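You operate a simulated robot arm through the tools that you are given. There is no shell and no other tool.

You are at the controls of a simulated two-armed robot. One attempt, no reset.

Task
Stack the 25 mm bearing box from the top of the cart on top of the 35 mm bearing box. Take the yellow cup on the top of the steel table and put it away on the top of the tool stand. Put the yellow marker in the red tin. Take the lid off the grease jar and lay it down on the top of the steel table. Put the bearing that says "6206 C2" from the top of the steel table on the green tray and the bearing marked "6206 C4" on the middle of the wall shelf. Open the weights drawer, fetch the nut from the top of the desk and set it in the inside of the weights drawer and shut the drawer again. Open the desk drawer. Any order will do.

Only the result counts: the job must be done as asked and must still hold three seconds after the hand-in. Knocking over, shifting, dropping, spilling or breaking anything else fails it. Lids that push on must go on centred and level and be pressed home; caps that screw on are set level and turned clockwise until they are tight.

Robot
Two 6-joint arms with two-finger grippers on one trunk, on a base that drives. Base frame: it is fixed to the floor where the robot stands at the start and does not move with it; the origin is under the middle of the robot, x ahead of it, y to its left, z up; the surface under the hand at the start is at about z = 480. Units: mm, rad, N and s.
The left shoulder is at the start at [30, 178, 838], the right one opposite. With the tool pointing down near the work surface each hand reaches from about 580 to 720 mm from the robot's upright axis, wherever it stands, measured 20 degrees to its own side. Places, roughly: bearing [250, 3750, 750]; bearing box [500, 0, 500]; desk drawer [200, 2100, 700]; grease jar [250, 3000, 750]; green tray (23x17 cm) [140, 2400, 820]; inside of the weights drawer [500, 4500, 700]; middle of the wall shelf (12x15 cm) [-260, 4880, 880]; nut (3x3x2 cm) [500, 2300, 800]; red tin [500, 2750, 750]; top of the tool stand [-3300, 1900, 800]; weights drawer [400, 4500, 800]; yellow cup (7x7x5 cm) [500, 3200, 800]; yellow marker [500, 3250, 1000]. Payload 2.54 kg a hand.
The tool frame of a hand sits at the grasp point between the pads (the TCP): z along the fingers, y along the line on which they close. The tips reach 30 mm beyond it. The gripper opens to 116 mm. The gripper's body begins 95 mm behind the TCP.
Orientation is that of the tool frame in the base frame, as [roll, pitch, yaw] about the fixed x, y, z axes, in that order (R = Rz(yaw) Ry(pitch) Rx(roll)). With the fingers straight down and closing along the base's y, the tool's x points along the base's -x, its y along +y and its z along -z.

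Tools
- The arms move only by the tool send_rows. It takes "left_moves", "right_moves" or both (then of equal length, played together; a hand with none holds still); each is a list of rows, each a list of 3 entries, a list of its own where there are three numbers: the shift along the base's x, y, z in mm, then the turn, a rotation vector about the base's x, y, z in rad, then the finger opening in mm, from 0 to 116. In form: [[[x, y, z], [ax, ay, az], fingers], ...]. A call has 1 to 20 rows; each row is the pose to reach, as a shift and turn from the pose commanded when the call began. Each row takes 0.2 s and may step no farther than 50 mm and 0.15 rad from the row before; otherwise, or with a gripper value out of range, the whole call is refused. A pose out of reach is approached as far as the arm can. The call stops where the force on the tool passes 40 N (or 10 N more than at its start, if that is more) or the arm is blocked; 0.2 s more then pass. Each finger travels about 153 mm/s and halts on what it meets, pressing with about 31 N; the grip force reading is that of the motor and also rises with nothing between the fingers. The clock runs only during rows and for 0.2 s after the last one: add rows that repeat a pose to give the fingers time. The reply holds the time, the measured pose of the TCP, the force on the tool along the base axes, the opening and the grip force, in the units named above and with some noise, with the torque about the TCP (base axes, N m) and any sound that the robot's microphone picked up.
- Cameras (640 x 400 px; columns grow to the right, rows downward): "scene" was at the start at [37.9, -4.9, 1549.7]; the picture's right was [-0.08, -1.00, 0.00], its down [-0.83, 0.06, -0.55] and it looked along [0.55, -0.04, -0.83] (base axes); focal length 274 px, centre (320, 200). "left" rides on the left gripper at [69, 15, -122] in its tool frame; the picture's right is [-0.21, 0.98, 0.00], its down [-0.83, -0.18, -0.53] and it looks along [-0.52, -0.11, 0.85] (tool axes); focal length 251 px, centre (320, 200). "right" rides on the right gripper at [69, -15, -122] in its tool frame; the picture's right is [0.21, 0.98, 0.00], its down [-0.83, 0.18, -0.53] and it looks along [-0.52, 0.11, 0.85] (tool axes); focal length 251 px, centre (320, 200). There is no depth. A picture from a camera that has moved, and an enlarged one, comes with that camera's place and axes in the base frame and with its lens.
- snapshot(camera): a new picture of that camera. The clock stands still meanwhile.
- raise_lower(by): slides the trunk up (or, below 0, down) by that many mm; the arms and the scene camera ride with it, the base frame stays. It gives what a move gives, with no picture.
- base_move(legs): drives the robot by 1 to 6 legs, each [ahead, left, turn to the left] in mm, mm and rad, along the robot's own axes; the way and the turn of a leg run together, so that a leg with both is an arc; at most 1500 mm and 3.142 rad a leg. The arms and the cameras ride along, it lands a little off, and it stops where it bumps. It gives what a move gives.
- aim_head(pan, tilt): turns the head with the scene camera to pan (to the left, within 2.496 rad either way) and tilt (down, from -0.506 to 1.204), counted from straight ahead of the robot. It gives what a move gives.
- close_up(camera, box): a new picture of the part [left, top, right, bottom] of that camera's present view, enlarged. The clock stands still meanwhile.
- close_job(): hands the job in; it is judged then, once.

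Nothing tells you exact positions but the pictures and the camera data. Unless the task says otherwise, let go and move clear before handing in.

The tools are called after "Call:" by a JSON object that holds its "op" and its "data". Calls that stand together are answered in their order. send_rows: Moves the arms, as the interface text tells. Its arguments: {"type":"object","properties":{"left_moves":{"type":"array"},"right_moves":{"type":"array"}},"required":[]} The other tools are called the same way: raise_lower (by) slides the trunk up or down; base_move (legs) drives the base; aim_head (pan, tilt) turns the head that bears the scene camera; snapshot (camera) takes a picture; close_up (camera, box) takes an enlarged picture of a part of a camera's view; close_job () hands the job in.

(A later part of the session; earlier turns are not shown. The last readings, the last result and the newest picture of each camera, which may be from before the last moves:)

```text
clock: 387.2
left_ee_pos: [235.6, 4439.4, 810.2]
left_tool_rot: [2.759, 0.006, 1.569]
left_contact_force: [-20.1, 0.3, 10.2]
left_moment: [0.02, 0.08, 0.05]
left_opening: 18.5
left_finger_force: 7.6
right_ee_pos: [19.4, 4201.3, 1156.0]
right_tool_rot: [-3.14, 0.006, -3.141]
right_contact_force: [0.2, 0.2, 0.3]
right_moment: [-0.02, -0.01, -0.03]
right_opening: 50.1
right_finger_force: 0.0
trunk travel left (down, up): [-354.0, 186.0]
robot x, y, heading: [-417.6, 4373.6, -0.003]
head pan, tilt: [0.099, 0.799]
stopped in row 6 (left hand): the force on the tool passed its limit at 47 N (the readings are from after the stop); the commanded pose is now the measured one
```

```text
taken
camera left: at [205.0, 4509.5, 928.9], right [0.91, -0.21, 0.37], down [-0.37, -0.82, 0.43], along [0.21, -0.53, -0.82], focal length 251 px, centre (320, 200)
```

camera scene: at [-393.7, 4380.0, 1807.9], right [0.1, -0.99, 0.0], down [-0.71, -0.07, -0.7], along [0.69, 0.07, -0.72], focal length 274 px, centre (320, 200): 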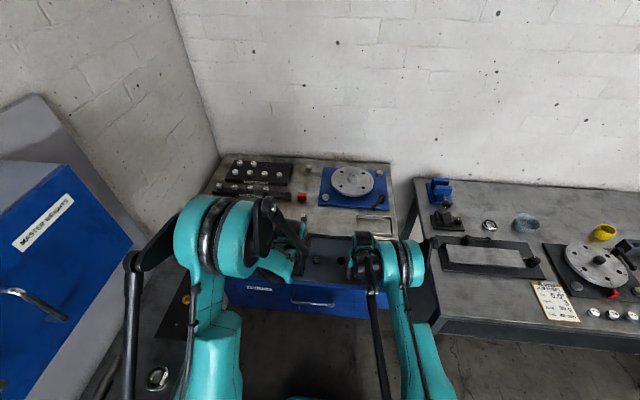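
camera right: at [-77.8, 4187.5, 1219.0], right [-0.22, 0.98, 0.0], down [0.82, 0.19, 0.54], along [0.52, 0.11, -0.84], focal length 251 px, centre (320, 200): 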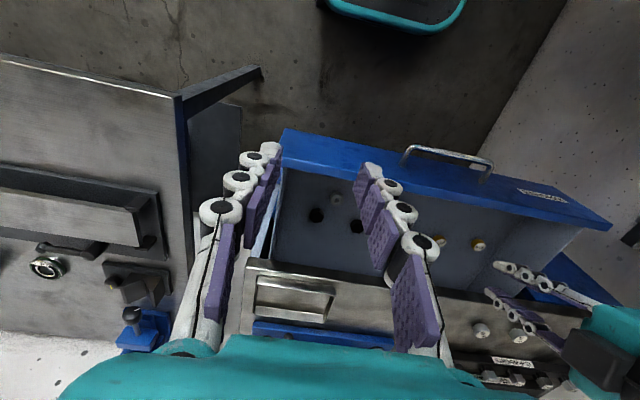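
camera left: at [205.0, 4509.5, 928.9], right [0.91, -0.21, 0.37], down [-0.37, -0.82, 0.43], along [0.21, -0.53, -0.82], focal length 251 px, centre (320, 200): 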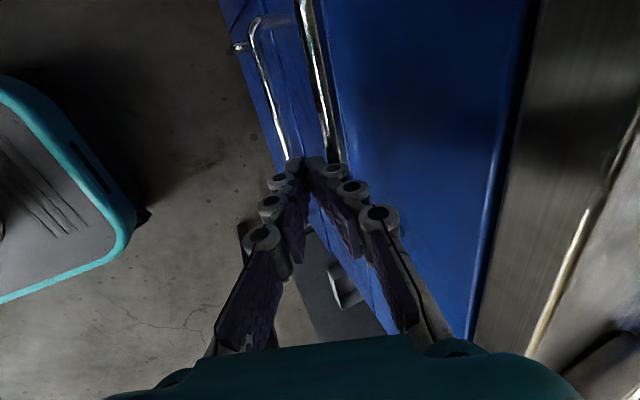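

Firm stop at 47 N: the drawer is shut. I withdraw the left hand, restore its orientation, and verify with a picture.

Call:
{"op": "send_rows", "data": {"left_moves": [[[-6, 0, 10], [0, 0, 0], 10], [[-15, 0, 35], [0, 0, 0], 10], [[-28, 0, 68], [0, 0, 0], 10], [[-40, 0, 105], [0, 0, 0], 10], [[-50, 0, 145], [0, 0, 0], 10], [[-60, 0, 185], [0, 0, 0], 10], [[-80, 0, 220], [0, 0.1, 0], 10], [[-100, 0, 250], [0, 0.2, 0], 10], [[-120, 0, 280], [0, 0.3, 0], 10], [[-140, 0, 300], [0, 0.39, 0], 10]]}}

Call:
{"op": "send_rows", "data": {"left_moves": [[[0, 0, 0], [0, 0, 0.13], 28], [[0, 0, 0], [0, 0, 0.26], 28], [[0, 0, 0], [0, 0, 0.39], 28], [[0, 0, 0], [0, 0, 0.52], 28], [[0, 0, 0], [0, 0, 0.65], 28], [[0, 0, 0], [0, 0, 0.78], 28], [[0, 0, 0], [0, 0, 0.91], 28], [[0, 0, 0], [0, 0, 1.04], 28], [[0, 0, 0], [0, 0, 1.17], 28], [[0, 0, 0], [0, 0, 1.3], 28], [[0, 0, 0], [0, 0, 1.43], 28], [[0, 0, 0], [0, 0, 1.571], 28]]}}

Call:
{"op": "snapshot", "data": {"camera": "left"}}

Call:
{"op": "close_up", "data": {"camera": "right", "box": [240, 150, 620, 380]}}

Call:
{"op": "snapshot", "data": {"camera": "scene"}}

```text
clock: 389.4
left_ee_pos: [96.8, 4443.3, 1109.3]
left_tool_rot: [-3.135, 0.004, 1.571]
left_contact_force: [-1.1, 0.1, 0.0]
left_moment: [0.01, 0.01, 0.0]
left_opening: 9.9
left_finger_force: 0.1
right_ee_pos: [20.1, 4201.7, 1155.9]
right_tool_rot: [-3.14, 0.003, -3.141]
right_contact_force: [0.0, -0.6, 0.0]
right_moment: [0.0, -0.01, -0.02]
right_opening: 49.9
right_finger_force: 0.0
trunk travel left (down, up): [-354.0, 186.0]
robot x, y, heading: [-414.1, 4371.0, 0.002]
head pan, tilt: [0.099, 0.799]
```

```text
clock: 392.0
left_ee_pos: [100.4, 4439.6, 1109.4]
left_tool_rot: [-3.137, 0.003, -3.138]
left_contact_force: [-0.3, 0.0, 0.5]
left_moment: [0.0, 0.02, 0.0]
left_opening: 28.0
left_finger_force: 0.1
right_ee_pos: [19.7, 4201.4, 1155.1]
right_tool_rot: [-3.14, 0.002, 3.141]
right_contact_force: [-0.6, 0.2, 0.8]
right_moment: [-0.02, -0.01, 0.01]
right_opening: 50.1
right_finger_force: 0.0
trunk travel left (down, up): [-354.0, 186.0]
robot x, y, heading: [-418.7, 4372.4, 0.0]
head pan, tilt: [0.099, 0.799]
```

```text
taken
camera left: at [29.8, 4455.9, 1231.1], right [0.21, 0.98, -0.01], down [0.82, -0.18, 0.54], along [0.53, -0.12, -0.84], focal length 251 px, centre (320, 200)
```

left: 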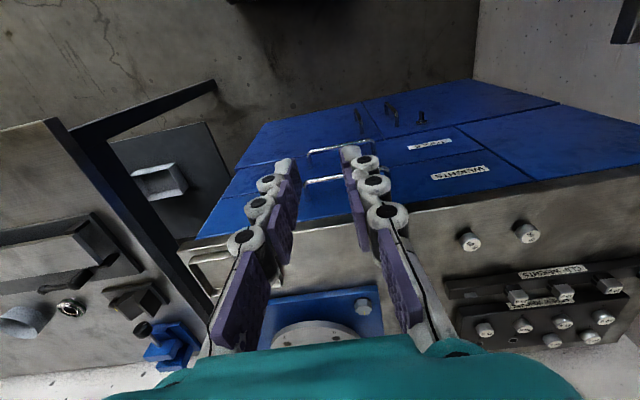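

```text
1.68 times, centred on (430, 265) of right
camera zoom: at [-49.6, 4186.4, 1278.3], right [-0.21, 0.98, 0.0], down [0.82, 0.18, 0.54], along [0.52, 0.11, -0.84], focal length 424 px, centre (135, 90)
```

zoom: 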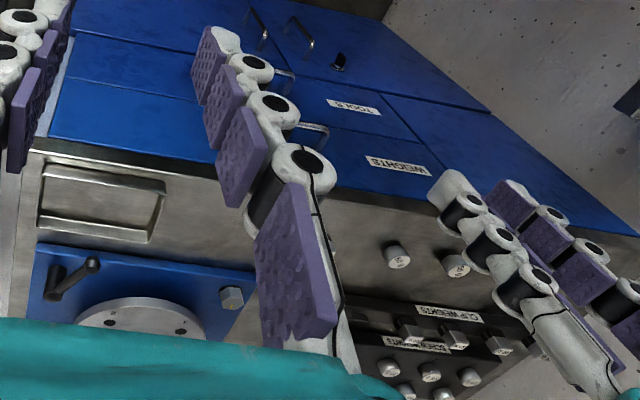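

```text
taken
camera scene: at [-367.0, 4379.4, 1867.9], right [0.1, -0.99, 0.0], down [-0.71, -0.07, -0.7], along [0.69, 0.07, -0.72], focal length 274 px, centre (320, 200)
```

scene: 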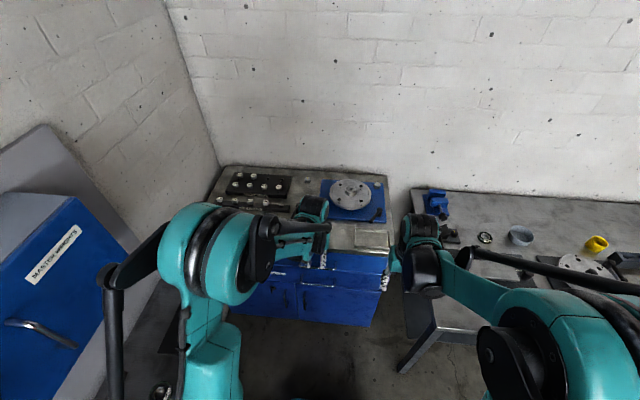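

The WEIGHTS drawer is flush and shut. Last item: the yellow cup. I drive back to the steel table in front of it.

Call:
{"op": "base_move", "data": {"legs": [[-30, 0, 0], [0, -980, 0], [180, 0, 0]]}}

Call:
{"op": "aim_head", "data": {"pan": -0.2, "tilt": 0.85}}

Call:
{"op": "snapshot", "data": {"camera": "scene"}}

Call:
{"op": "snapshot", "data": {"camera": "right"}}

```text
clock: 398.5
left_ee_pos: [244.7, 3457.7, 1108.0]
left_tool_rot: [-3.136, 0.003, 3.12]
left_contact_force: [0.0, -0.2, -0.2]
left_moment: [0.0, 0.03, 0.0]
left_opening: 27.9
left_finger_force: 0.2
right_ee_pos: [161.3, 3223.1, 1155.8]
right_tool_rot: [-3.139, 0.002, 3.118]
right_contact_force: [0.6, 0.1, 0.1]
right_moment: [-0.04, 0.06, -0.01]
right_opening: 50.0
right_finger_force: 0.1
trunk travel left (down, up): [-354.0, 186.0]
robot x, y, heading: [-270.1, 3401.5, -0.02]
head pan, tilt: [0.099, 0.799]
```

```text
clock: 399.3
left_ee_pos: [243.3, 3459.6, 1110.7]
left_tool_rot: [-3.133, 0.006, 3.121]
left_contact_force: [0.0, 0.1, -0.1]
left_moment: [0.02, -0.02, 0.03]
left_opening: 28.3
left_finger_force: 0.1
right_ee_pos: [159.4, 3223.1, 1156.4]
right_tool_rot: [-3.139, 0.003, 3.119]
right_contact_force: [0.6, -0.4, 0.2]
right_moment: [-0.02, -0.04, 0.01]
right_opening: 50.2
right_finger_force: 0.1
trunk travel left (down, up): [-354.0, 186.0]
robot x, y, heading: [-271.3, 3400.2, -0.022]
head pan, tilt: [-0.201, 0.85]
```

```text
taken
camera scene: at [-229.1, 3385.1, 1864.0], right [-0.22, -0.98, 0.0], down [-0.73, 0.16, -0.66], along [0.64, -0.14, -0.75], focal length 274 px, centre (320, 200)
```

scene: 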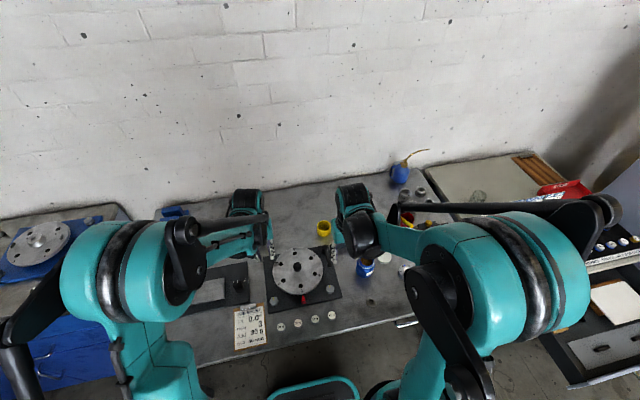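

```text
taken
camera right: at [88.4, 3208.5, 1278.4], right [-0.19, 0.98, 0.0], down [0.83, 0.16, 0.54], along [0.53, 0.1, -0.84], focal length 251 px, centre (320, 200)
```

right: 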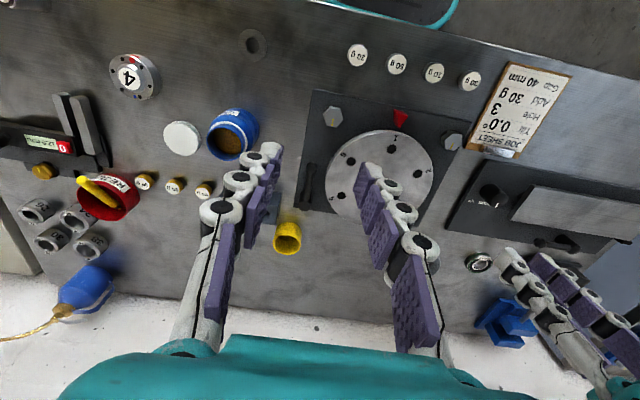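

I zoom in on the yellow cup from both cameras.

Call:
{"op": "close_up", "data": {"camera": "right", "box": [240, 190, 330, 270]}}

Call:
{"op": "close_up", "data": {"camera": "scene", "box": [295, 205, 355, 255]}}

```text
5.00 times, centred on (285, 230) of right
camera zoom: at [88.4, 3208.5, 1278.4], right [-0.19, 0.98, 0.0], down [0.83, 0.16, 0.54], along [0.53, 0.1, -0.84], focal length 1257 px, centre (495, 50)
```

zoom: 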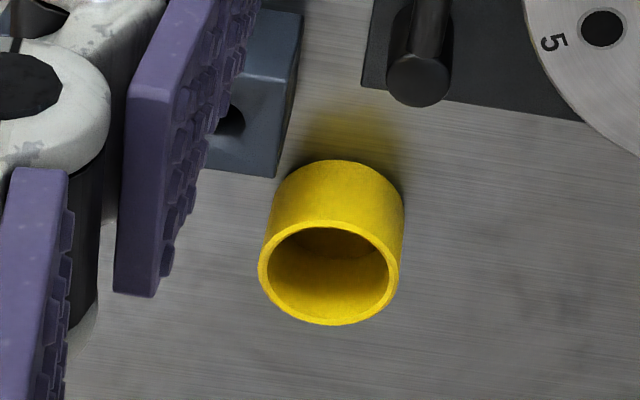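

```text
8.00 times, centred on (325, 230) of scene
camera zoom: at [-229.1, 3385.1, 1864.0], right [-0.22, -0.98, 0.0], down [-0.73, 0.16, -0.66], along [0.64, -0.14, -0.75], focal length 2189 px, centre (280, -40)
```

zoom: 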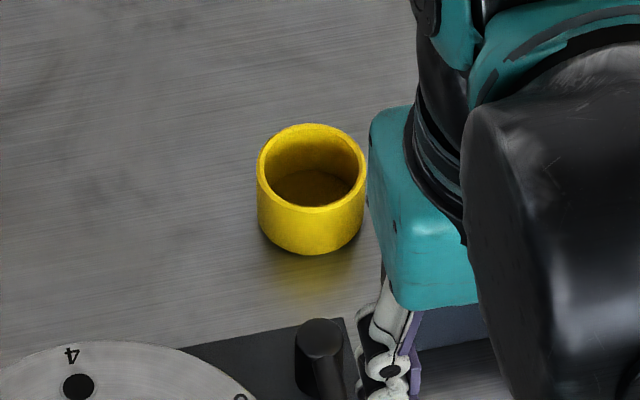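

Cup centre ≈ (476, 3207), about 63 mm wide. I move the base 40 mm closer and bring the right hand over with a 0.4 rad forward tilt.

Call:
{"op": "base_move", "data": {"legs": [[40, 0, 0.02]]}}

Call:
{"op": "send_rows", "data": {"right_moves": [[[35, -2, -10], [0, -0.08, 0], 70], [[70, -4, -20], [0, -0.16, 0], 90], [[105, -6, -35], [0, -0.24, 0], 92], [[140, -8, -55], [0, -0.32, 0], 92], [[175, -10, -80], [0, -0.4, 0], 92], [[205, -12, -110], [0, -0.4, 0], 92], [[225, -14, -145], [0, -0.4, 0], 92], [[235, -15, -180], [0, -0.4, 0], 92], [[235, -15, -180], [0, -0.4, 0], 92]]}}

Call:
{"op": "snapshot", "data": {"camera": "right"}}

Call:
{"op": "snapshot", "data": {"camera": "scene"}}

```text
clock: 400.2
left_ee_pos: [281.5, 3468.8, 1109.1]
left_tool_rot: [-3.135, 0.004, 3.141]
left_contact_force: [0.2, 0.3, -0.5]
left_moment: [0.01, 0.02, 0.01]
left_opening: 28.0
left_finger_force: 0.0
right_ee_pos: [202.5, 3231.5, 1155.9]
right_tool_rot: [-3.14, 0.004, 3.137]
right_contact_force: [0.1, 0.1, -0.4]
right_moment: [0.0, -0.01, 0.03]
right_opening: 50.0
right_finger_force: 0.0
trunk travel left (down, up): [-354.0, 186.0]
robot x, y, heading: [-231.5, 3400.2, 0.002]
head pan, tilt: [-0.201, 0.85]
```

```text
clock: 402.2
left_ee_pos: [279.9, 3469.5, 1109.3]
left_tool_rot: [-3.135, 0.006, 3.14]
left_contact_force: [-0.7, -1.0, 0.3]
left_moment: [-0.01, -0.04, 0.0]
left_opening: 28.1
left_finger_force: 0.0
right_ee_pos: [435.6, 3214.4, 976.7]
right_tool_rot: [-3.14, 0.404, 3.137]
right_contact_force: [-0.4, -0.1, 0.0]
right_moment: [-0.02, -0.03, -0.01]
right_opening: 91.9
right_finger_force: 0.0
trunk travel left (down, up): [-354.0, 186.0]
robot x, y, heading: [-232.7, 3402.6, 0.003]
head pan, tilt: [-0.201, 0.85]
```

```text
taken
camera right: at [322.5, 3199.0, 1062.7], right [-0.19, 0.98, -0.09], down [0.55, 0.18, 0.81], along [0.81, 0.11, -0.57], focal length 251 px, centre (320, 200)
```

right: 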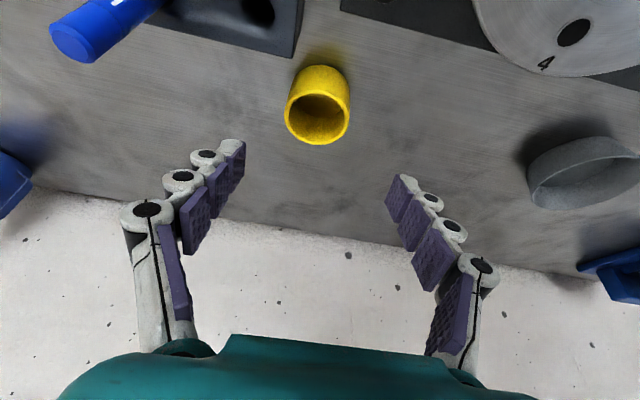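

```text
taken
camera scene: at [-190.1, 3385.7, 1864.0], right [-0.2, -0.98, 0.0], down [-0.74, 0.15, -0.66], along [0.65, -0.13, -0.75], focal length 274 px, centre (320, 200)
```

scene: 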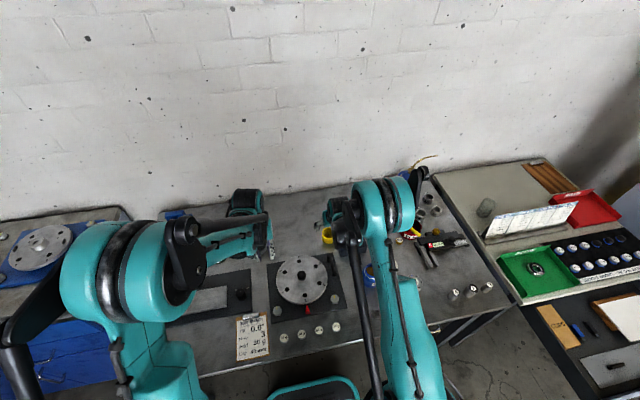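

The cup is centred ahead. I align to the approach line, then advance along the tilted axis.

Call:
{"op": "send_rows", "data": {"right_moves": [[[-5, -5, -30], [0, 0, 0], 92], [[8, -5, -61], [0, 0, 0], 92], [[20, -5, -89], [0, 0, 0], 92], [[20, -5, -89], [0, 0, 0], 92]]}}

Call:
{"op": "snapshot", "data": {"camera": "right"}}

Call:
{"op": "close_up", "data": {"camera": "scene", "box": [290, 190, 390, 260]}}

```text
clock: 403.2
left_ee_pos: [280.3, 3470.2, 1109.2]
left_tool_rot: [-3.134, 0.004, 3.14]
left_contact_force: [0.6, -0.5, -0.1]
left_moment: [-0.02, -0.01, 0.02]
left_opening: 28.1
left_finger_force: 0.1
right_ee_pos: [456.1, 3212.8, 886.3]
right_tool_rot: [-3.139, 0.404, 3.137]
right_contact_force: [-0.1, -0.3, -0.9]
right_moment: [0.04, -0.01, -0.01]
right_opening: 92.2
right_finger_force: 0.2
trunk travel left (down, up): [-354.0, 186.0]
robot x, y, heading: [-237.1, 3404.0, 0.0]
head pan, tilt: [-0.201, 0.85]
```

```text
taken
camera right: at [342.6, 3195.7, 971.8], right [-0.19, 0.98, -0.09], down [0.55, 0.18, 0.81], along [0.81, 0.11, -0.57], focal length 251 px, centre (320, 200)
```

right: 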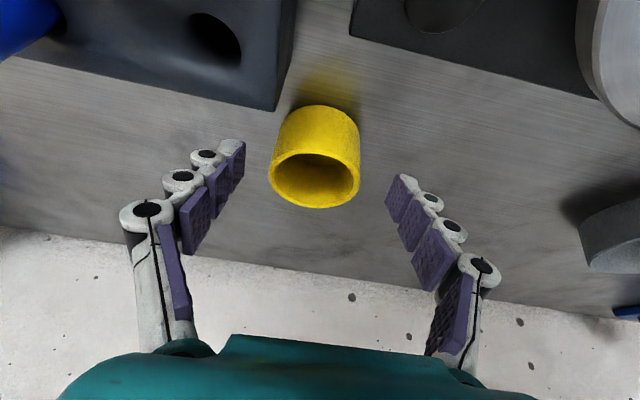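

```text
5.71 times, centred on (340, 225) of scene
camera zoom: at [-189.9, 3385.7, 1864.0], right [-0.2, -0.98, 0.0], down [-0.74, 0.15, -0.66], along [0.65, -0.13, -0.75], focal length 1564 px, centre (206, 57)
```

zoom: 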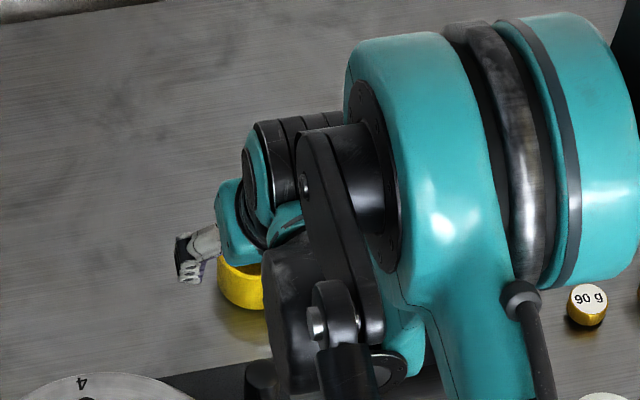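

Cup is centred between the fingers. Advance the last 34 mm and close.

Call:
{"op": "send_rows", "data": {"right_moves": [[[6, -1, -14], [0, 0, 0], 92], [[12.5, -2, -30], [0, 0, 0], 92], [[12.5, -2, -30], [0, 0, 0], 92]]}}

Call:
{"op": "snapshot", "data": {"camera": "right"}}

```text
clock: 404.0
left_ee_pos: [281.5, 3470.2, 1108.7]
left_tool_rot: [-3.134, 0.004, 3.14]
left_contact_force: [-0.3, 0.3, 0.4]
left_moment: [0.0, -0.02, 0.02]
left_opening: 28.2
left_finger_force: 0.1
right_ee_pos: [471.0, 3209.3, 856.0]
right_tool_rot: [-3.14, 0.404, 3.138]
right_contact_force: [0.0, 0.3, -0.4]
right_moment: [0.0, 0.02, -0.01]
right_opening: 92.2
right_finger_force: 0.0
trunk travel left (down, up): [-354.0, 186.0]
robot x, y, heading: [-235.6, 3402.9, -0.004]
head pan, tilt: [-0.201, 0.85]
```

```text
taken
camera right: at [357.3, 3194.2, 942.2], right [-0.19, 0.98, -0.09], down [0.55, 0.18, 0.81], along [0.81, 0.11, -0.57], focal length 251 px, centre (320, 200)
```

right: 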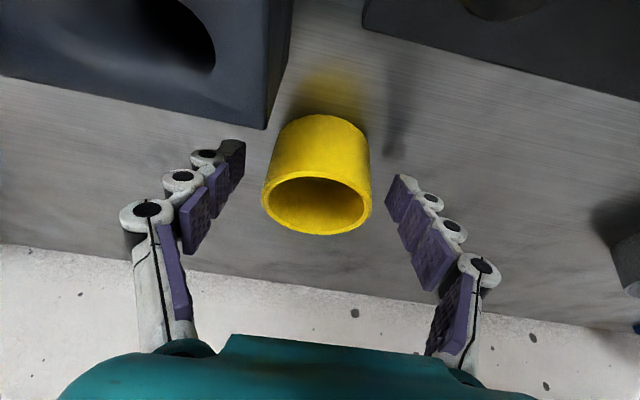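

Closing on the cup.

Call:
{"op": "send_rows", "data": {"right_moves": [[[0, 0, 0], [0, 0, 0], 75], [[0, 0, 0], [0, 0, 0], 60], [[0, 0, 0], [0, 0, 0], 50], [[0, 0, 0], [0, 0, 0], 50]]}}

Call:
{"op": "snapshot", "data": {"camera": "right"}}

```text
clock: 405.0
left_ee_pos: [281.7, 3470.3, 1109.5]
left_tool_rot: [-3.135, 0.004, 3.14]
left_contact_force: [-0.1, 0.3, -0.2]
left_moment: [-0.02, -0.01, -0.02]
left_opening: 28.0
left_finger_force: 0.0
right_ee_pos: [470.9, 3208.8, 856.2]
right_tool_rot: [-3.14, 0.403, 3.139]
right_contact_force: [-0.6, 0.3, 1.3]
right_moment: [0.01, 0.02, -0.01]
right_opening: 60.5
right_finger_force: 31.3
trunk travel left (down, up): [-354.0, 186.0]
robot x, y, heading: [-230.7, 3401.2, -0.002]
head pan, tilt: [-0.201, 0.85]
```

```text
taken
camera right: at [357.4, 3194.3, 942.3], right [-0.19, 0.98, -0.09], down [0.55, 0.18, 0.81], along [0.81, 0.11, -0.57], focal length 251 px, centre (320, 200)
```

right: 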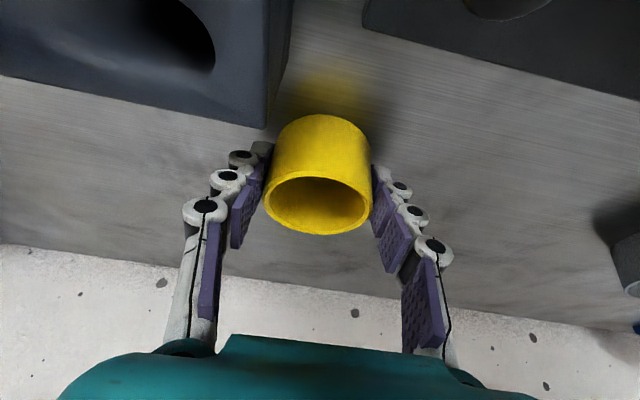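

Gripped at 60.5 mm. I lift straight up, keeping the cup level, then draw it back.

Call:
{"op": "send_rows", "data": {"right_moves": [[[0, 0, 10], [0, 0, 0], 50], [[0, 0, 40], [0, 0, 0], 50], [[0, 0, 85], [0, 0, 0], 50], [[0, 0, 130], [0, 0, 0], 50], [[0, 0, 175], [0, 0, 0], 50], [[0, 0, 220], [0, 0, 0], 50], [[-35, 0, 245], [0, 0, 0], 50], [[-75, 0, 260], [0, 0, 0], 50], [[-115, 0, 275], [0, 0, 0], 50], [[-150, 0, 285], [0, 0, 0], 50], [[-150, 0, 285], [0, 0, 0], 50]]}}

Call:
{"op": "snapshot", "data": {"camera": "right"}}

Call:
{"op": "snapshot", "data": {"camera": "scene"}}

```text
clock: 407.4
left_ee_pos: [282.7, 3469.6, 1108.0]
left_tool_rot: [-3.135, 0.002, 3.139]
left_contact_force: [0.7, 0.1, -0.2]
left_moment: [-0.04, 0.02, -0.01]
left_opening: 27.9
left_finger_force: 0.0
right_ee_pos: [318.7, 3207.4, 1141.2]
right_tool_rot: [-3.141, 0.402, 3.136]
right_contact_force: [0.2, -0.3, -1.0]
right_moment: [-0.01, 0.05, -0.02]
right_opening: 60.4
right_finger_force: 30.7
trunk travel left (down, up): [-354.0, 186.0]
robot x, y, heading: [-230.4, 3403.3, -0.001]
head pan, tilt: [-0.201, 0.85]
```

```text
taken
camera right: at [207.1, 3192.7, 1226.8], right [-0.19, 0.98, -0.08], down [0.55, 0.18, 0.81], along [0.81, 0.11, -0.57], focal length 251 px, centre (320, 200)
```

right: 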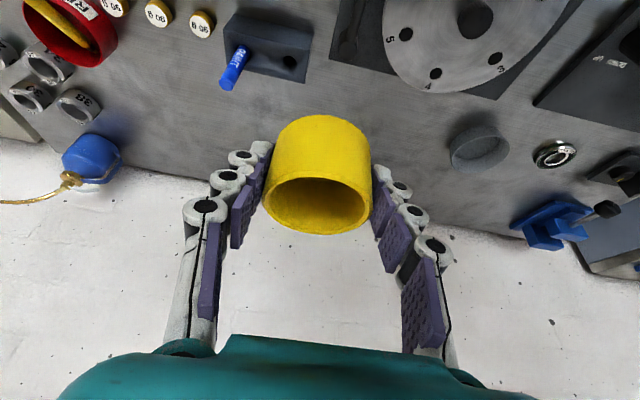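

```text
taken
camera scene: at [-187.0, 3385.3, 1863.8], right [-0.2, -0.98, 0.0], down [-0.74, 0.15, -0.66], along [0.65, -0.13, -0.75], focal length 274 px, centre (320, 200)
```

scene: 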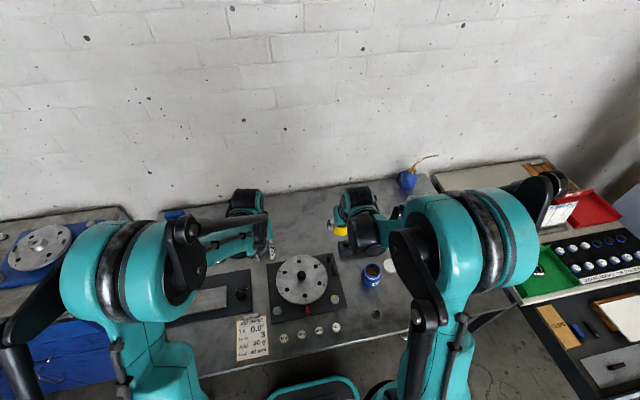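

Cup held level. I tuck the left hand a bit and drive across the free floor toward the tool stand.

Call:
{"op": "send_rows", "data": {"left_moves": [[[-40, 0, 10], [0, 0, 0], 28], [[-80, 0, 20], [0, 0, 0], 28], [[-120, 0, 30], [0, 0, 0], 28], [[-150, 0, 40], [0, 0, 0], 28]]}}

Call:
{"op": "base_move", "data": {"legs": [[-1500, 0, 0], [-1400, 0, 0]]}}

Call:
{"op": "aim_head", "data": {"pan": -1.8, "tilt": 0.6}}

Call:
{"op": "snapshot", "data": {"camera": "scene"}}

Call:
{"op": "snapshot", "data": {"camera": "right"}}

```text
clock: 408.4
left_ee_pos: [129.2, 3470.3, 1151.4]
left_tool_rot: [-3.135, 0.005, 3.141]
left_contact_force: [-0.8, -0.2, 0.1]
left_moment: [0.0, -0.04, 0.01]
left_opening: 28.1
left_finger_force: 0.1
right_ee_pos: [317.6, 3207.6, 1141.6]
right_tool_rot: [-3.14, 0.404, 3.138]
right_contact_force: [-0.3, 0.5, -0.6]
right_moment: [-0.01, 0.0, 0.0]
right_opening: 60.6
right_finger_force: 31.5
trunk travel left (down, up): [-354.0, 186.0]
robot x, y, heading: [-235.3, 3404.3, -0.002]
head pan, tilt: [-0.201, 0.85]
```

```text
clock: 422.2
left_ee_pos: [-2708.0, 3583.8, 1150.1]
left_tool_rot: [-3.136, 0.003, 3.092]
left_contact_force: [-0.5, 0.0, 0.5]
left_moment: [-0.01, -0.02, 0.02]
left_opening: 28.0
left_finger_force: 0.1
right_ee_pos: [-2532.7, 3310.6, 1141.9]
right_tool_rot: [-3.14, 0.404, 3.089]
right_contact_force: [0.1, 0.0, 0.1]
right_moment: [-0.01, 0.01, 0.0]
right_opening: 60.4
right_finger_force: 31.1
trunk travel left (down, up): [-354.0, 186.0]
robot x, y, heading: [-3074.7, 3530.3, -0.047]
head pan, tilt: [-0.201, 0.85]
```

```text
clock: 423.9
left_ee_pos: [-2706.8, 3582.4, 1150.7]
left_tool_rot: [-3.136, 0.004, 3.088]
left_contact_force: [0.6, -0.1, 1.2]
left_moment: [0.02, 0.0, 0.01]
left_opening: 28.4
left_finger_force: 0.0
right_ee_pos: [-2533.0, 3311.5, 1141.5]
right_tool_rot: [-3.14, 0.402, 3.09]
right_contact_force: [0.5, 0.7, -0.5]
right_moment: [-0.04, -0.02, -0.03]
right_opening: 60.5
right_finger_force: 31.1
trunk travel left (down, up): [-354.0, 186.0]
robot x, y, heading: [-3073.5, 3529.7, -0.052]
head pan, tilt: [-1.799, 0.6]
```

```text
taken
camera scene: at [-3132.2, 3447.8, 1884.8], right [-0.96, 0.27, 0.0], down [0.15, 0.54, -0.83], along [-0.23, -0.79, -0.56], focal length 274 px, centre (320, 200)
```

scene: 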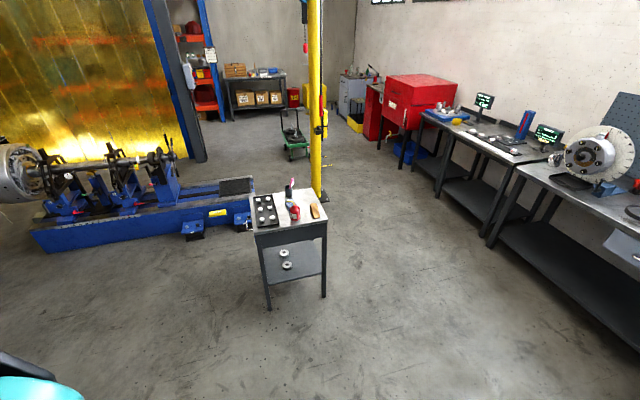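

```text
taken
camera right: at [-2646.9, 3302.0, 1227.3], right [-0.15, 0.99, -0.08], down [0.56, 0.15, 0.81], along [0.82, 0.07, -0.57], focal length 251 px, centre (320, 200)
```

right: 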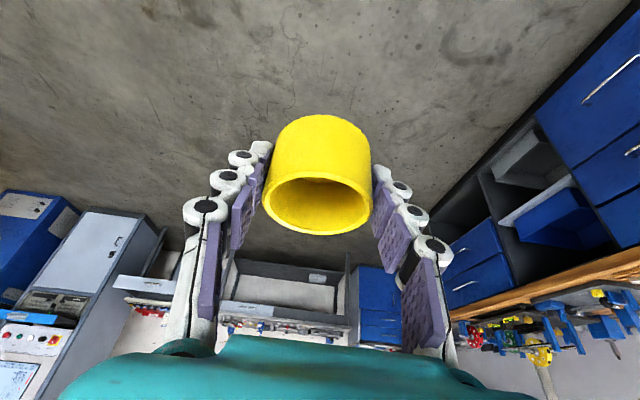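

I continue around the stand to its west side, facing +x.

Call:
{"op": "base_move", "data": {"legs": [[0, 0, 0.05], [-1110, -250, 0], [0, -700, 0]]}}

Call:
{"op": "aim_head", "data": {"pan": -0.3, "tilt": 0.8}}

Call:
{"op": "snapshot", "data": {"camera": "scene"}}

```text
clock: 433.6
left_ee_pos: [-3842.5, 2631.6, 1151.2]
left_tool_rot: [-3.136, 0.003, 3.13]
left_contact_force: [0.6, -0.2, 0.4]
left_moment: [0.02, -0.01, -0.01]
left_opening: 27.9
left_finger_force: 0.2
right_ee_pos: [-3657.1, 2370.3, 1141.6]
right_tool_rot: [3.141, 0.401, 3.127]
right_contact_force: [-0.2, 0.2, -0.6]
right_moment: [0.0, -0.02, 0.01]
right_opening: 60.4
right_finger_force: 30.7
trunk travel left (down, up): [-354.0, 186.0]
robot x, y, heading: [-4207.2, 2566.0, -0.016]
head pan, tilt: [-1.799, 0.6]
```

```text
clock: 435.2
left_ee_pos: [-3843.2, 2631.8, 1150.1]
left_tool_rot: [-3.136, 0.004, 3.13]
left_contact_force: [0.4, -0.6, -0.3]
left_moment: [0.02, 0.01, 0.0]
left_opening: 27.9
left_finger_force: 0.0
right_ee_pos: [-3656.5, 2368.1, 1141.5]
right_tool_rot: [-3.14, 0.402, 3.127]
right_contact_force: [-0.3, 0.3, -0.6]
right_moment: [-0.02, 0.0, -0.01]
right_opening: 60.4
right_finger_force: 30.8
trunk travel left (down, up): [-354.0, 186.0]
robot x, y, heading: [-4206.4, 2568.0, -0.013]
head pan, tilt: [-0.3, 0.799]
```

```text
taken
camera scene: at [-4163.0, 2542.7, 1867.9], right [-0.31, -0.95, 0.0], down [-0.68, 0.22, -0.7], along [0.66, -0.21, -0.72], focal length 274 px, centre (320, 200)
```

scene: 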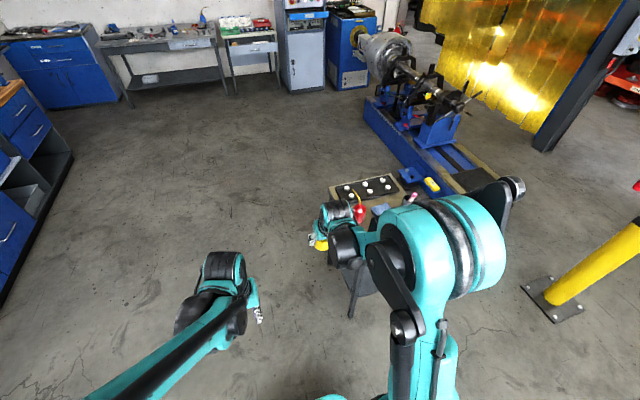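

Call:
{"op": "base_move", "data": {"legs": [[0, -500, 0.013]]}}

Call:
{"op": "aim_head", "data": {"pan": 0.1, "tilt": 0.9}}

Call:
{"op": "snapshot", "data": {"camera": "scene"}}

Call:
{"op": "snapshot", "data": {"camera": "right"}}

Call:
{"op": "snapshot", "data": {"camera": "left"}}

```text
clock: 438.2
left_ee_pos: [-3846.1, 2138.7, 1150.4]
left_tool_rot: [-3.137, 0.004, 3.13]
left_contact_force: [-0.6, 0.7, -0.7]
left_moment: [0.01, 0.0, -0.02]
left_opening: 27.9
left_finger_force: 0.1
right_ee_pos: [-3662.2, 1874.7, 1141.2]
right_tool_rot: [-3.141, 0.403, 3.131]
right_contact_force: [0.6, -0.3, -0.1]
right_moment: [0.02, -0.02, 0.0]
right_opening: 60.3
right_finger_force: 30.6
trunk travel left (down, up): [-354.0, 186.0]
robot x, y, heading: [-4209.3, 2073.7, -0.013]
head pan, tilt: [-0.3, 0.799]
```

```text
clock: 439.0
left_ee_pos: [-3848.0, 2139.6, 1150.7]
left_tool_rot: [-3.133, 0.002, 3.132]
left_contact_force: [0.6, 0.1, 0.0]
left_moment: [-0.03, -0.01, -0.05]
left_opening: 28.0
left_finger_force: 0.0
right_ee_pos: [-3661.7, 1875.0, 1141.3]
right_tool_rot: [3.141, 0.4, 3.132]
right_contact_force: [-0.6, -0.2, -0.7]
right_moment: [-0.02, 0.03, -0.01]
right_opening: 60.1
right_finger_force: 30.8
trunk travel left (down, up): [-354.0, 186.0]
robot x, y, heading: [-4209.9, 2071.0, -0.01]
head pan, tilt: [0.099, 0.901]
```

```text
taken
camera scene: at [-4169.7, 2080.2, 1860.0], right [0.09, -1.0, 0.0], down [-0.78, -0.07, -0.62], along [0.62, 0.06, -0.78], focal length 274 px, centre (320, 200)
```

scene: 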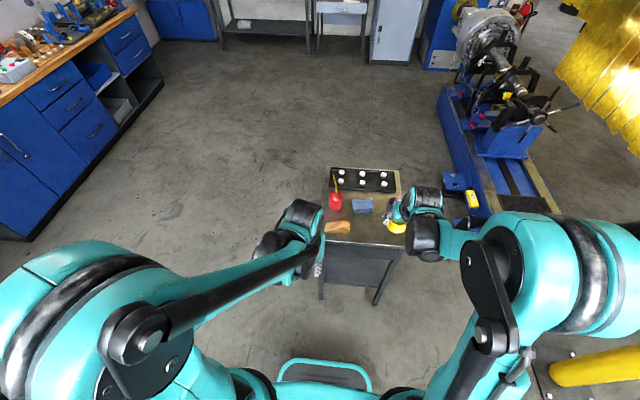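

```text
taken
camera right: at [-3774.9, 1861.5, 1227.3], right [-0.19, 0.98, -0.09], down [0.55, 0.18, 0.81], along [0.81, 0.1, -0.57], focal length 251 px, centre (320, 200)
```

right: 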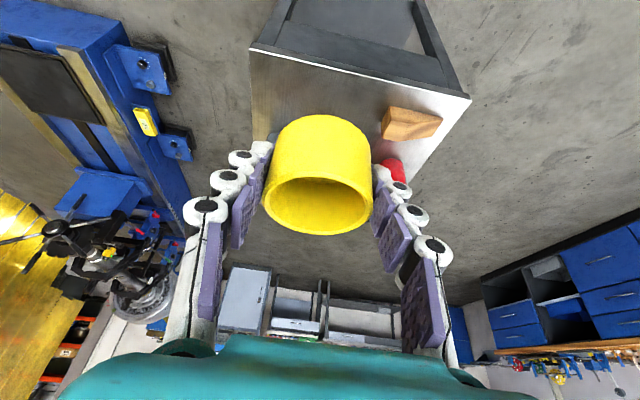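

```text
taken
camera left: at [-3917.4, 2155.5, 1272.2], right [0.22, 0.97, -0.01], down [0.82, -0.19, 0.54], along [0.52, -0.12, -0.84], focal length 251 px, centre (320, 200)
```

left: 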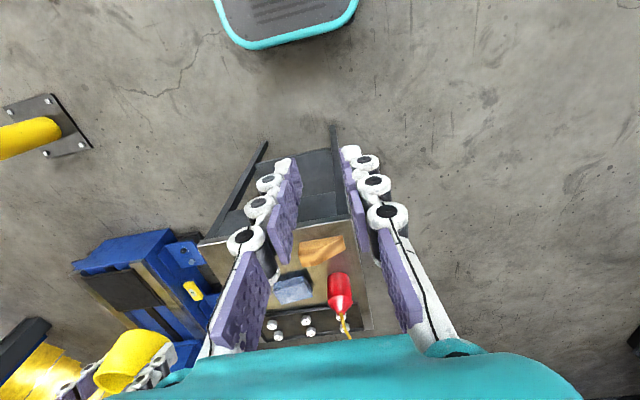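

I zoom in on the stand's top from the head and the left wrist camera to choose the exact spot.

Call:
{"op": "close_up", "data": {"camera": "scene", "box": [300, 155, 440, 265]}}

Call:
{"op": "close_up", "data": {"camera": "left", "box": [180, 130, 400, 350]}}

```text
3.64 times, centred on (370, 210) of scene
camera zoom: at [-4169.7, 2080.2, 1860.0], right [0.09, -1.0, 0.0], down [-0.78, -0.07, -0.62], along [0.62, 0.06, -0.78], focal length 995 px, centre (138, 164)
```

zoom: 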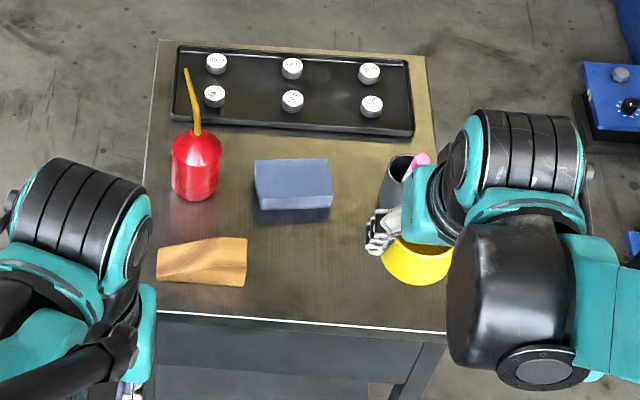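

```text
1.82 times, centred on (290, 240) of left
camera zoom: at [-3917.4, 2155.5, 1272.2], right [0.22, 0.97, -0.01], down [0.82, -0.19, 0.54], along [0.52, -0.12, -0.84], focal length 457 px, centre (374, 127)
```

zoom: 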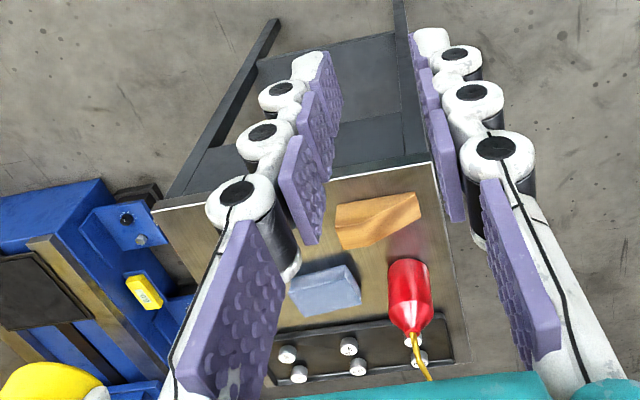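

Stand top is at z≈800; free zone around (-3490, 1888). I bring the cup there, stopping above it.

Call:
{"op": "send_rows", "data": {"right_moves": [[[30, 2, -30], [0, 0, 0], 50], [[60, 4, -60], [0, 0, 0], 50], [[90, 6, -95], [0, 0, 0], 50], [[120, 8, -130], [0, 0, 0], 50], [[145, 10, -170], [0, 0, 0], 50], [[165, 12, -205], [0, 0, 0], 50], [[170, 13, -240], [0, 0, 0], 50], [[170, 13, -240], [0, 0, 0], 50]]}}

Call:
{"op": "snapshot", "data": {"camera": "right"}}

Call:
{"op": "close_up", "data": {"camera": "scene", "box": [300, 155, 440, 265]}}

Call:
{"op": "close_up", "data": {"camera": "left", "box": [80, 130, 400, 350]}}

```text
clock: 440.8
left_ee_pos: [-3847.6, 2139.5, 1150.3]
left_tool_rot: [-3.135, 0.003, 3.133]
left_contact_force: [-0.2, -0.5, -0.4]
left_moment: [-0.02, 0.01, 0.03]
left_opening: 27.9
left_finger_force: 0.1
right_ee_pos: [-3492.5, 1887.4, 899.4]
right_tool_rot: [-3.141, 0.404, 3.132]
right_contact_force: [0.0, -0.1, -0.7]
right_moment: [-0.02, -0.01, -0.01]
right_opening: 59.8
right_finger_force: 30.8
trunk travel left (down, up): [-354.0, 186.0]
robot x, y, heading: [-4213.1, 2071.6, -0.007]
head pan, tilt: [0.099, 0.901]
```

```text
taken
camera right: at [-3605.3, 1873.6, 985.2], right [-0.19, 0.98, -0.09], down [0.55, 0.18, 0.81], along [0.81, 0.1, -0.57], focal length 251 px, centre (320, 200)
```

right: 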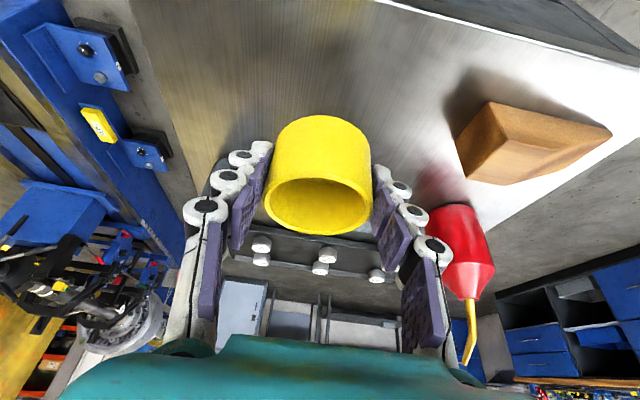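

```text
3.64 times, centred on (370, 210) of scene
camera zoom: at [-4170.2, 2080.2, 1860.1], right [0.09, -1.0, 0.0], down [-0.78, -0.07, -0.62], along [0.62, 0.06, -0.78], focal length 995 px, centre (138, 164)
```

zoom: 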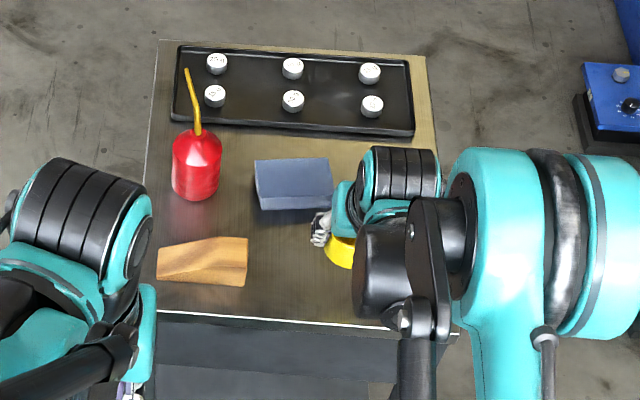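

```text
1.82 times, centred on (240, 240) of left
camera zoom: at [-3917.7, 2155.4, 1272.3], right [0.22, 0.97, -0.01], down [0.82, -0.19, 0.54], along [0.52, -0.12, -0.84], focal length 457 px, centre (466, 127)
```

zoom: 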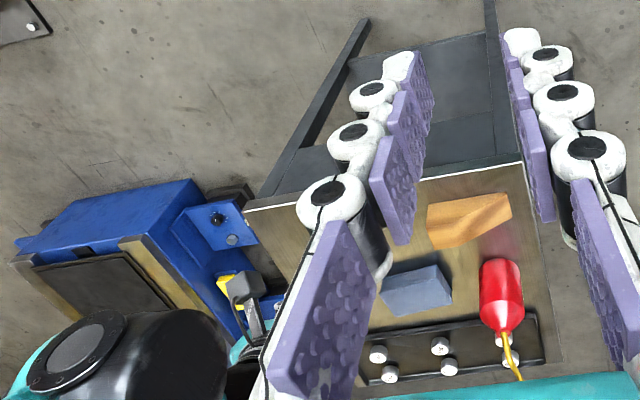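

Cup is over the free area. I lower gently to contact.

Call:
{"op": "send_rows", "data": {"right_moves": [[[0, 0, -20], [0, 0, 0], 50], [[0, 0, -35], [0, 0, 0], 50], [[0, 0, -45], [0, 0, 0], 50], [[0, 0, -50], [0, 0, 0], 50]]}}

Call:
{"op": "send_rows", "data": {"right_moves": [[[0, 0, -2], [0, 0, 0], 50], [[0, 0, -4], [0, 0, 0], 50], [[0, 0, -5], [0, 0, 0], 50]]}}

```text
clock: 441.8
left_ee_pos: [-3847.3, 2139.7, 1149.4]
left_tool_rot: [-3.137, 0.002, 3.13]
left_contact_force: [0.2, 0.0, 0.7]
left_moment: [-0.01, -0.03, -0.02]
left_opening: 28.0
left_finger_force: 0.1
right_ee_pos: [-3493.4, 1887.4, 851.0]
right_tool_rot: [-3.139, 0.401, 3.131]
right_contact_force: [-0.5, 0.6, -0.6]
right_moment: [0.0, -0.02, -0.01]
right_opening: 60.2
right_finger_force: 31.3
trunk travel left (down, up): [-354.0, 186.0]
robot x, y, heading: [-4209.4, 2071.6, -0.013]
head pan, tilt: [0.099, 0.901]
```

```text
clock: 442.6
left_ee_pos: [-3847.2, 2138.9, 1149.8]
left_tool_rot: [-3.137, 0.002, 3.131]
left_contact_force: [0.8, 0.4, 0.7]
left_moment: [0.04, -0.02, -0.01]
left_opening: 28.0
left_finger_force: 0.1
right_ee_pos: [-3492.8, 1888.0, 846.4]
right_tool_rot: [-3.14, 0.4, 3.131]
right_contact_force: [0.6, -0.3, -0.5]
right_moment: [-0.02, -0.02, 0.01]
right_opening: 60.4
right_finger_force: 31.3
trunk travel left (down, up): [-354.0, 186.0]
robot x, y, heading: [-4212.6, 2071.0, -0.009]
head pan, tilt: [0.099, 0.901]
```

Call:
{"op": "send_rows", "data": {"right_moves": [[[0, 0, -1.5], [0, 0, 0], 50], [[0, 0, -3], [0, 0, 0], 50], [[0, 0, -4], [0, 0, 0], 50]]}}

Call:
{"op": "close_up", "data": {"camera": "right", "box": [220, 60, 440, 260]}}

```text
clock: 443.4
left_ee_pos: [-3847.5, 2140.0, 1149.4]
left_tool_rot: [-3.137, 0.005, 3.131]
left_contact_force: [-0.3, -0.6, -0.5]
left_moment: [0.01, -0.02, 0.02]
left_opening: 28.2
left_finger_force: 0.0
right_ee_pos: [-3492.2, 1887.2, 841.7]
right_tool_rot: [-3.14, 0.401, 3.132]
right_contact_force: [0.4, 1.0, -1.7]
right_moment: [-0.02, 0.02, 0.0]
right_opening: 60.3
right_finger_force: 31.5
trunk travel left (down, up): [-354.0, 186.0]
robot x, y, heading: [-4212.9, 2071.7, -0.01]
head pan, tilt: [0.099, 0.901]
```

```text
2.00 times, centred on (330, 160) of right
camera zoom: at [-3605.1, 1873.1, 928.0], right [-0.19, 0.98, -0.08], down [0.55, 0.18, 0.81], along [0.81, 0.1, -0.57], focal length 503 px, centre (300, 280)
```

zoom: 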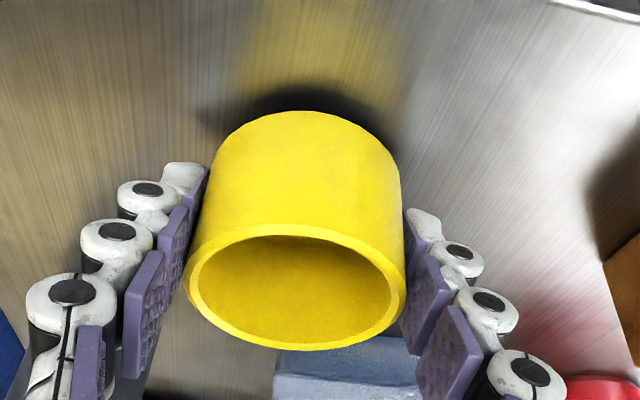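

Nearly touching. A bit further.

Call:
{"op": "send_rows", "data": {"right_moves": [[[0, 0, -1], [0, 0, 0], 50], [[0, 0, -2], [0, 0, 0], 50], [[0, 0, -3], [0, 0, 0], 50]]}}

Call:
{"op": "send_rows", "data": {"right_moves": [[[0, 0, -1], [0, 0, 0], 50], [[0, 0, -2], [0, 0, 0], 50], [[0, 0, -2.5], [0, 0, 0], 50]]}}

```text
clock: 444.2
left_ee_pos: [-3847.8, 2138.3, 1149.7]
left_tool_rot: [-3.137, 0.005, 3.132]
left_contact_force: [0.8, -0.1, 0.4]
left_moment: [0.01, 0.01, -0.01]
left_opening: 28.2
left_finger_force: 0.0
right_ee_pos: [-3490.4, 1888.9, 842.0]
right_tool_rot: [-3.138, 0.403, 3.131]
right_contact_force: [0.1, -0.3, -1.1]
right_moment: [0.01, 0.01, 0.0]
right_opening: 60.0
right_finger_force: 30.7
trunk travel left (down, up): [-354.0, 186.0]
robot x, y, heading: [-4213.6, 2067.7, -0.01]
head pan, tilt: [0.099, 0.901]
```

```text
clock: 445.0
left_ee_pos: [-3848.5, 2139.0, 1149.4]
left_tool_rot: [-3.136, 0.003, 3.129]
left_contact_force: [1.0, -0.2, -0.2]
left_moment: [0.01, 0.0, 0.01]
left_opening: 28.0
left_finger_force: 0.0
right_ee_pos: [-3491.1, 1888.0, 837.5]
right_tool_rot: [-3.139, 0.402, 3.13]
right_contact_force: [0.1, 1.0, -0.3]
right_moment: [0.06, 0.0, 0.01]
right_opening: 60.2
right_finger_force: 30.6
trunk travel left (down, up): [-354.0, 186.0]
robot x, y, heading: [-4214.2, 2066.5, -0.008]
head pan, tilt: [0.099, 0.901]
```

Call:
{"op": "send_rows", "data": {"right_moves": [[[0, 0, -1], [0, 0, 0], 50], [[0, 0, -2], [0, 0, 0], 50], [[0, 0, -3], [0, 0, 0], 50]]}}

Call:
{"op": "send_rows", "data": {"right_moves": [[[0, 0, -1], [0, 0, 0], 50], [[0, 0, -2], [0, 0, 0], 50], [[0, 0, -3], [0, 0, 0], 50]]}}

Call:
{"op": "close_up", "data": {"camera": "right", "box": [220, 60, 440, 260]}}

```text
clock: 445.8
left_ee_pos: [-3848.8, 2139.3, 1150.5]
left_tool_rot: [-3.135, 0.005, 3.132]
left_contact_force: [0.3, 0.1, -0.2]
left_moment: [0.03, 0.01, 0.01]
left_opening: 28.2
left_finger_force: 0.1
right_ee_pos: [-3491.8, 1887.4, 836.3]
right_tool_rot: [-3.14, 0.404, 3.132]
right_contact_force: [5.2, -0.3, 19.0]
right_moment: [0.12, -0.03, -0.08]
right_opening: 60.3
right_finger_force: 30.8
trunk travel left (down, up): [-354.0, 186.0]
robot x, y, heading: [-4211.5, 2077.4, -0.008]
head pan, tilt: [0.099, 0.901]
```

```text
clock: 446.6
left_ee_pos: [-3847.9, 2138.8, 1150.8]
left_tool_rot: [-3.136, 0.004, 3.132]
left_contact_force: [0.4, 0.0, 0.1]
left_moment: [-0.02, 0.0, -0.03]
left_opening: 28.1
left_finger_force: 0.1
right_ee_pos: [-3493.3, 1889.2, 832.5]
right_tool_rot: [-3.14, 0.403, 3.131]
right_contact_force: [1.1, -1.7, 21.9]
right_moment: [0.1, -0.18, -0.13]
right_opening: 60.0
right_finger_force: 30.8
trunk travel left (down, up): [-354.0, 186.0]
robot x, y, heading: [-4212.5, 2071.9, -0.011]
head pan, tilt: [0.099, 0.901]
```

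```text
2.00 times, centred on (330, 160) of right
camera zoom: at [-3605.9, 1874.2, 917.9], right [-0.19, 0.98, -0.09], down [0.55, 0.18, 0.82], along [0.81, 0.1, -0.57], focal length 503 px, centre (300, 280)
```

zoom: 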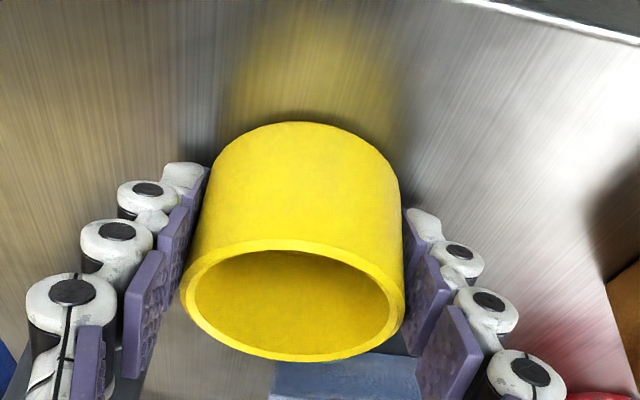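

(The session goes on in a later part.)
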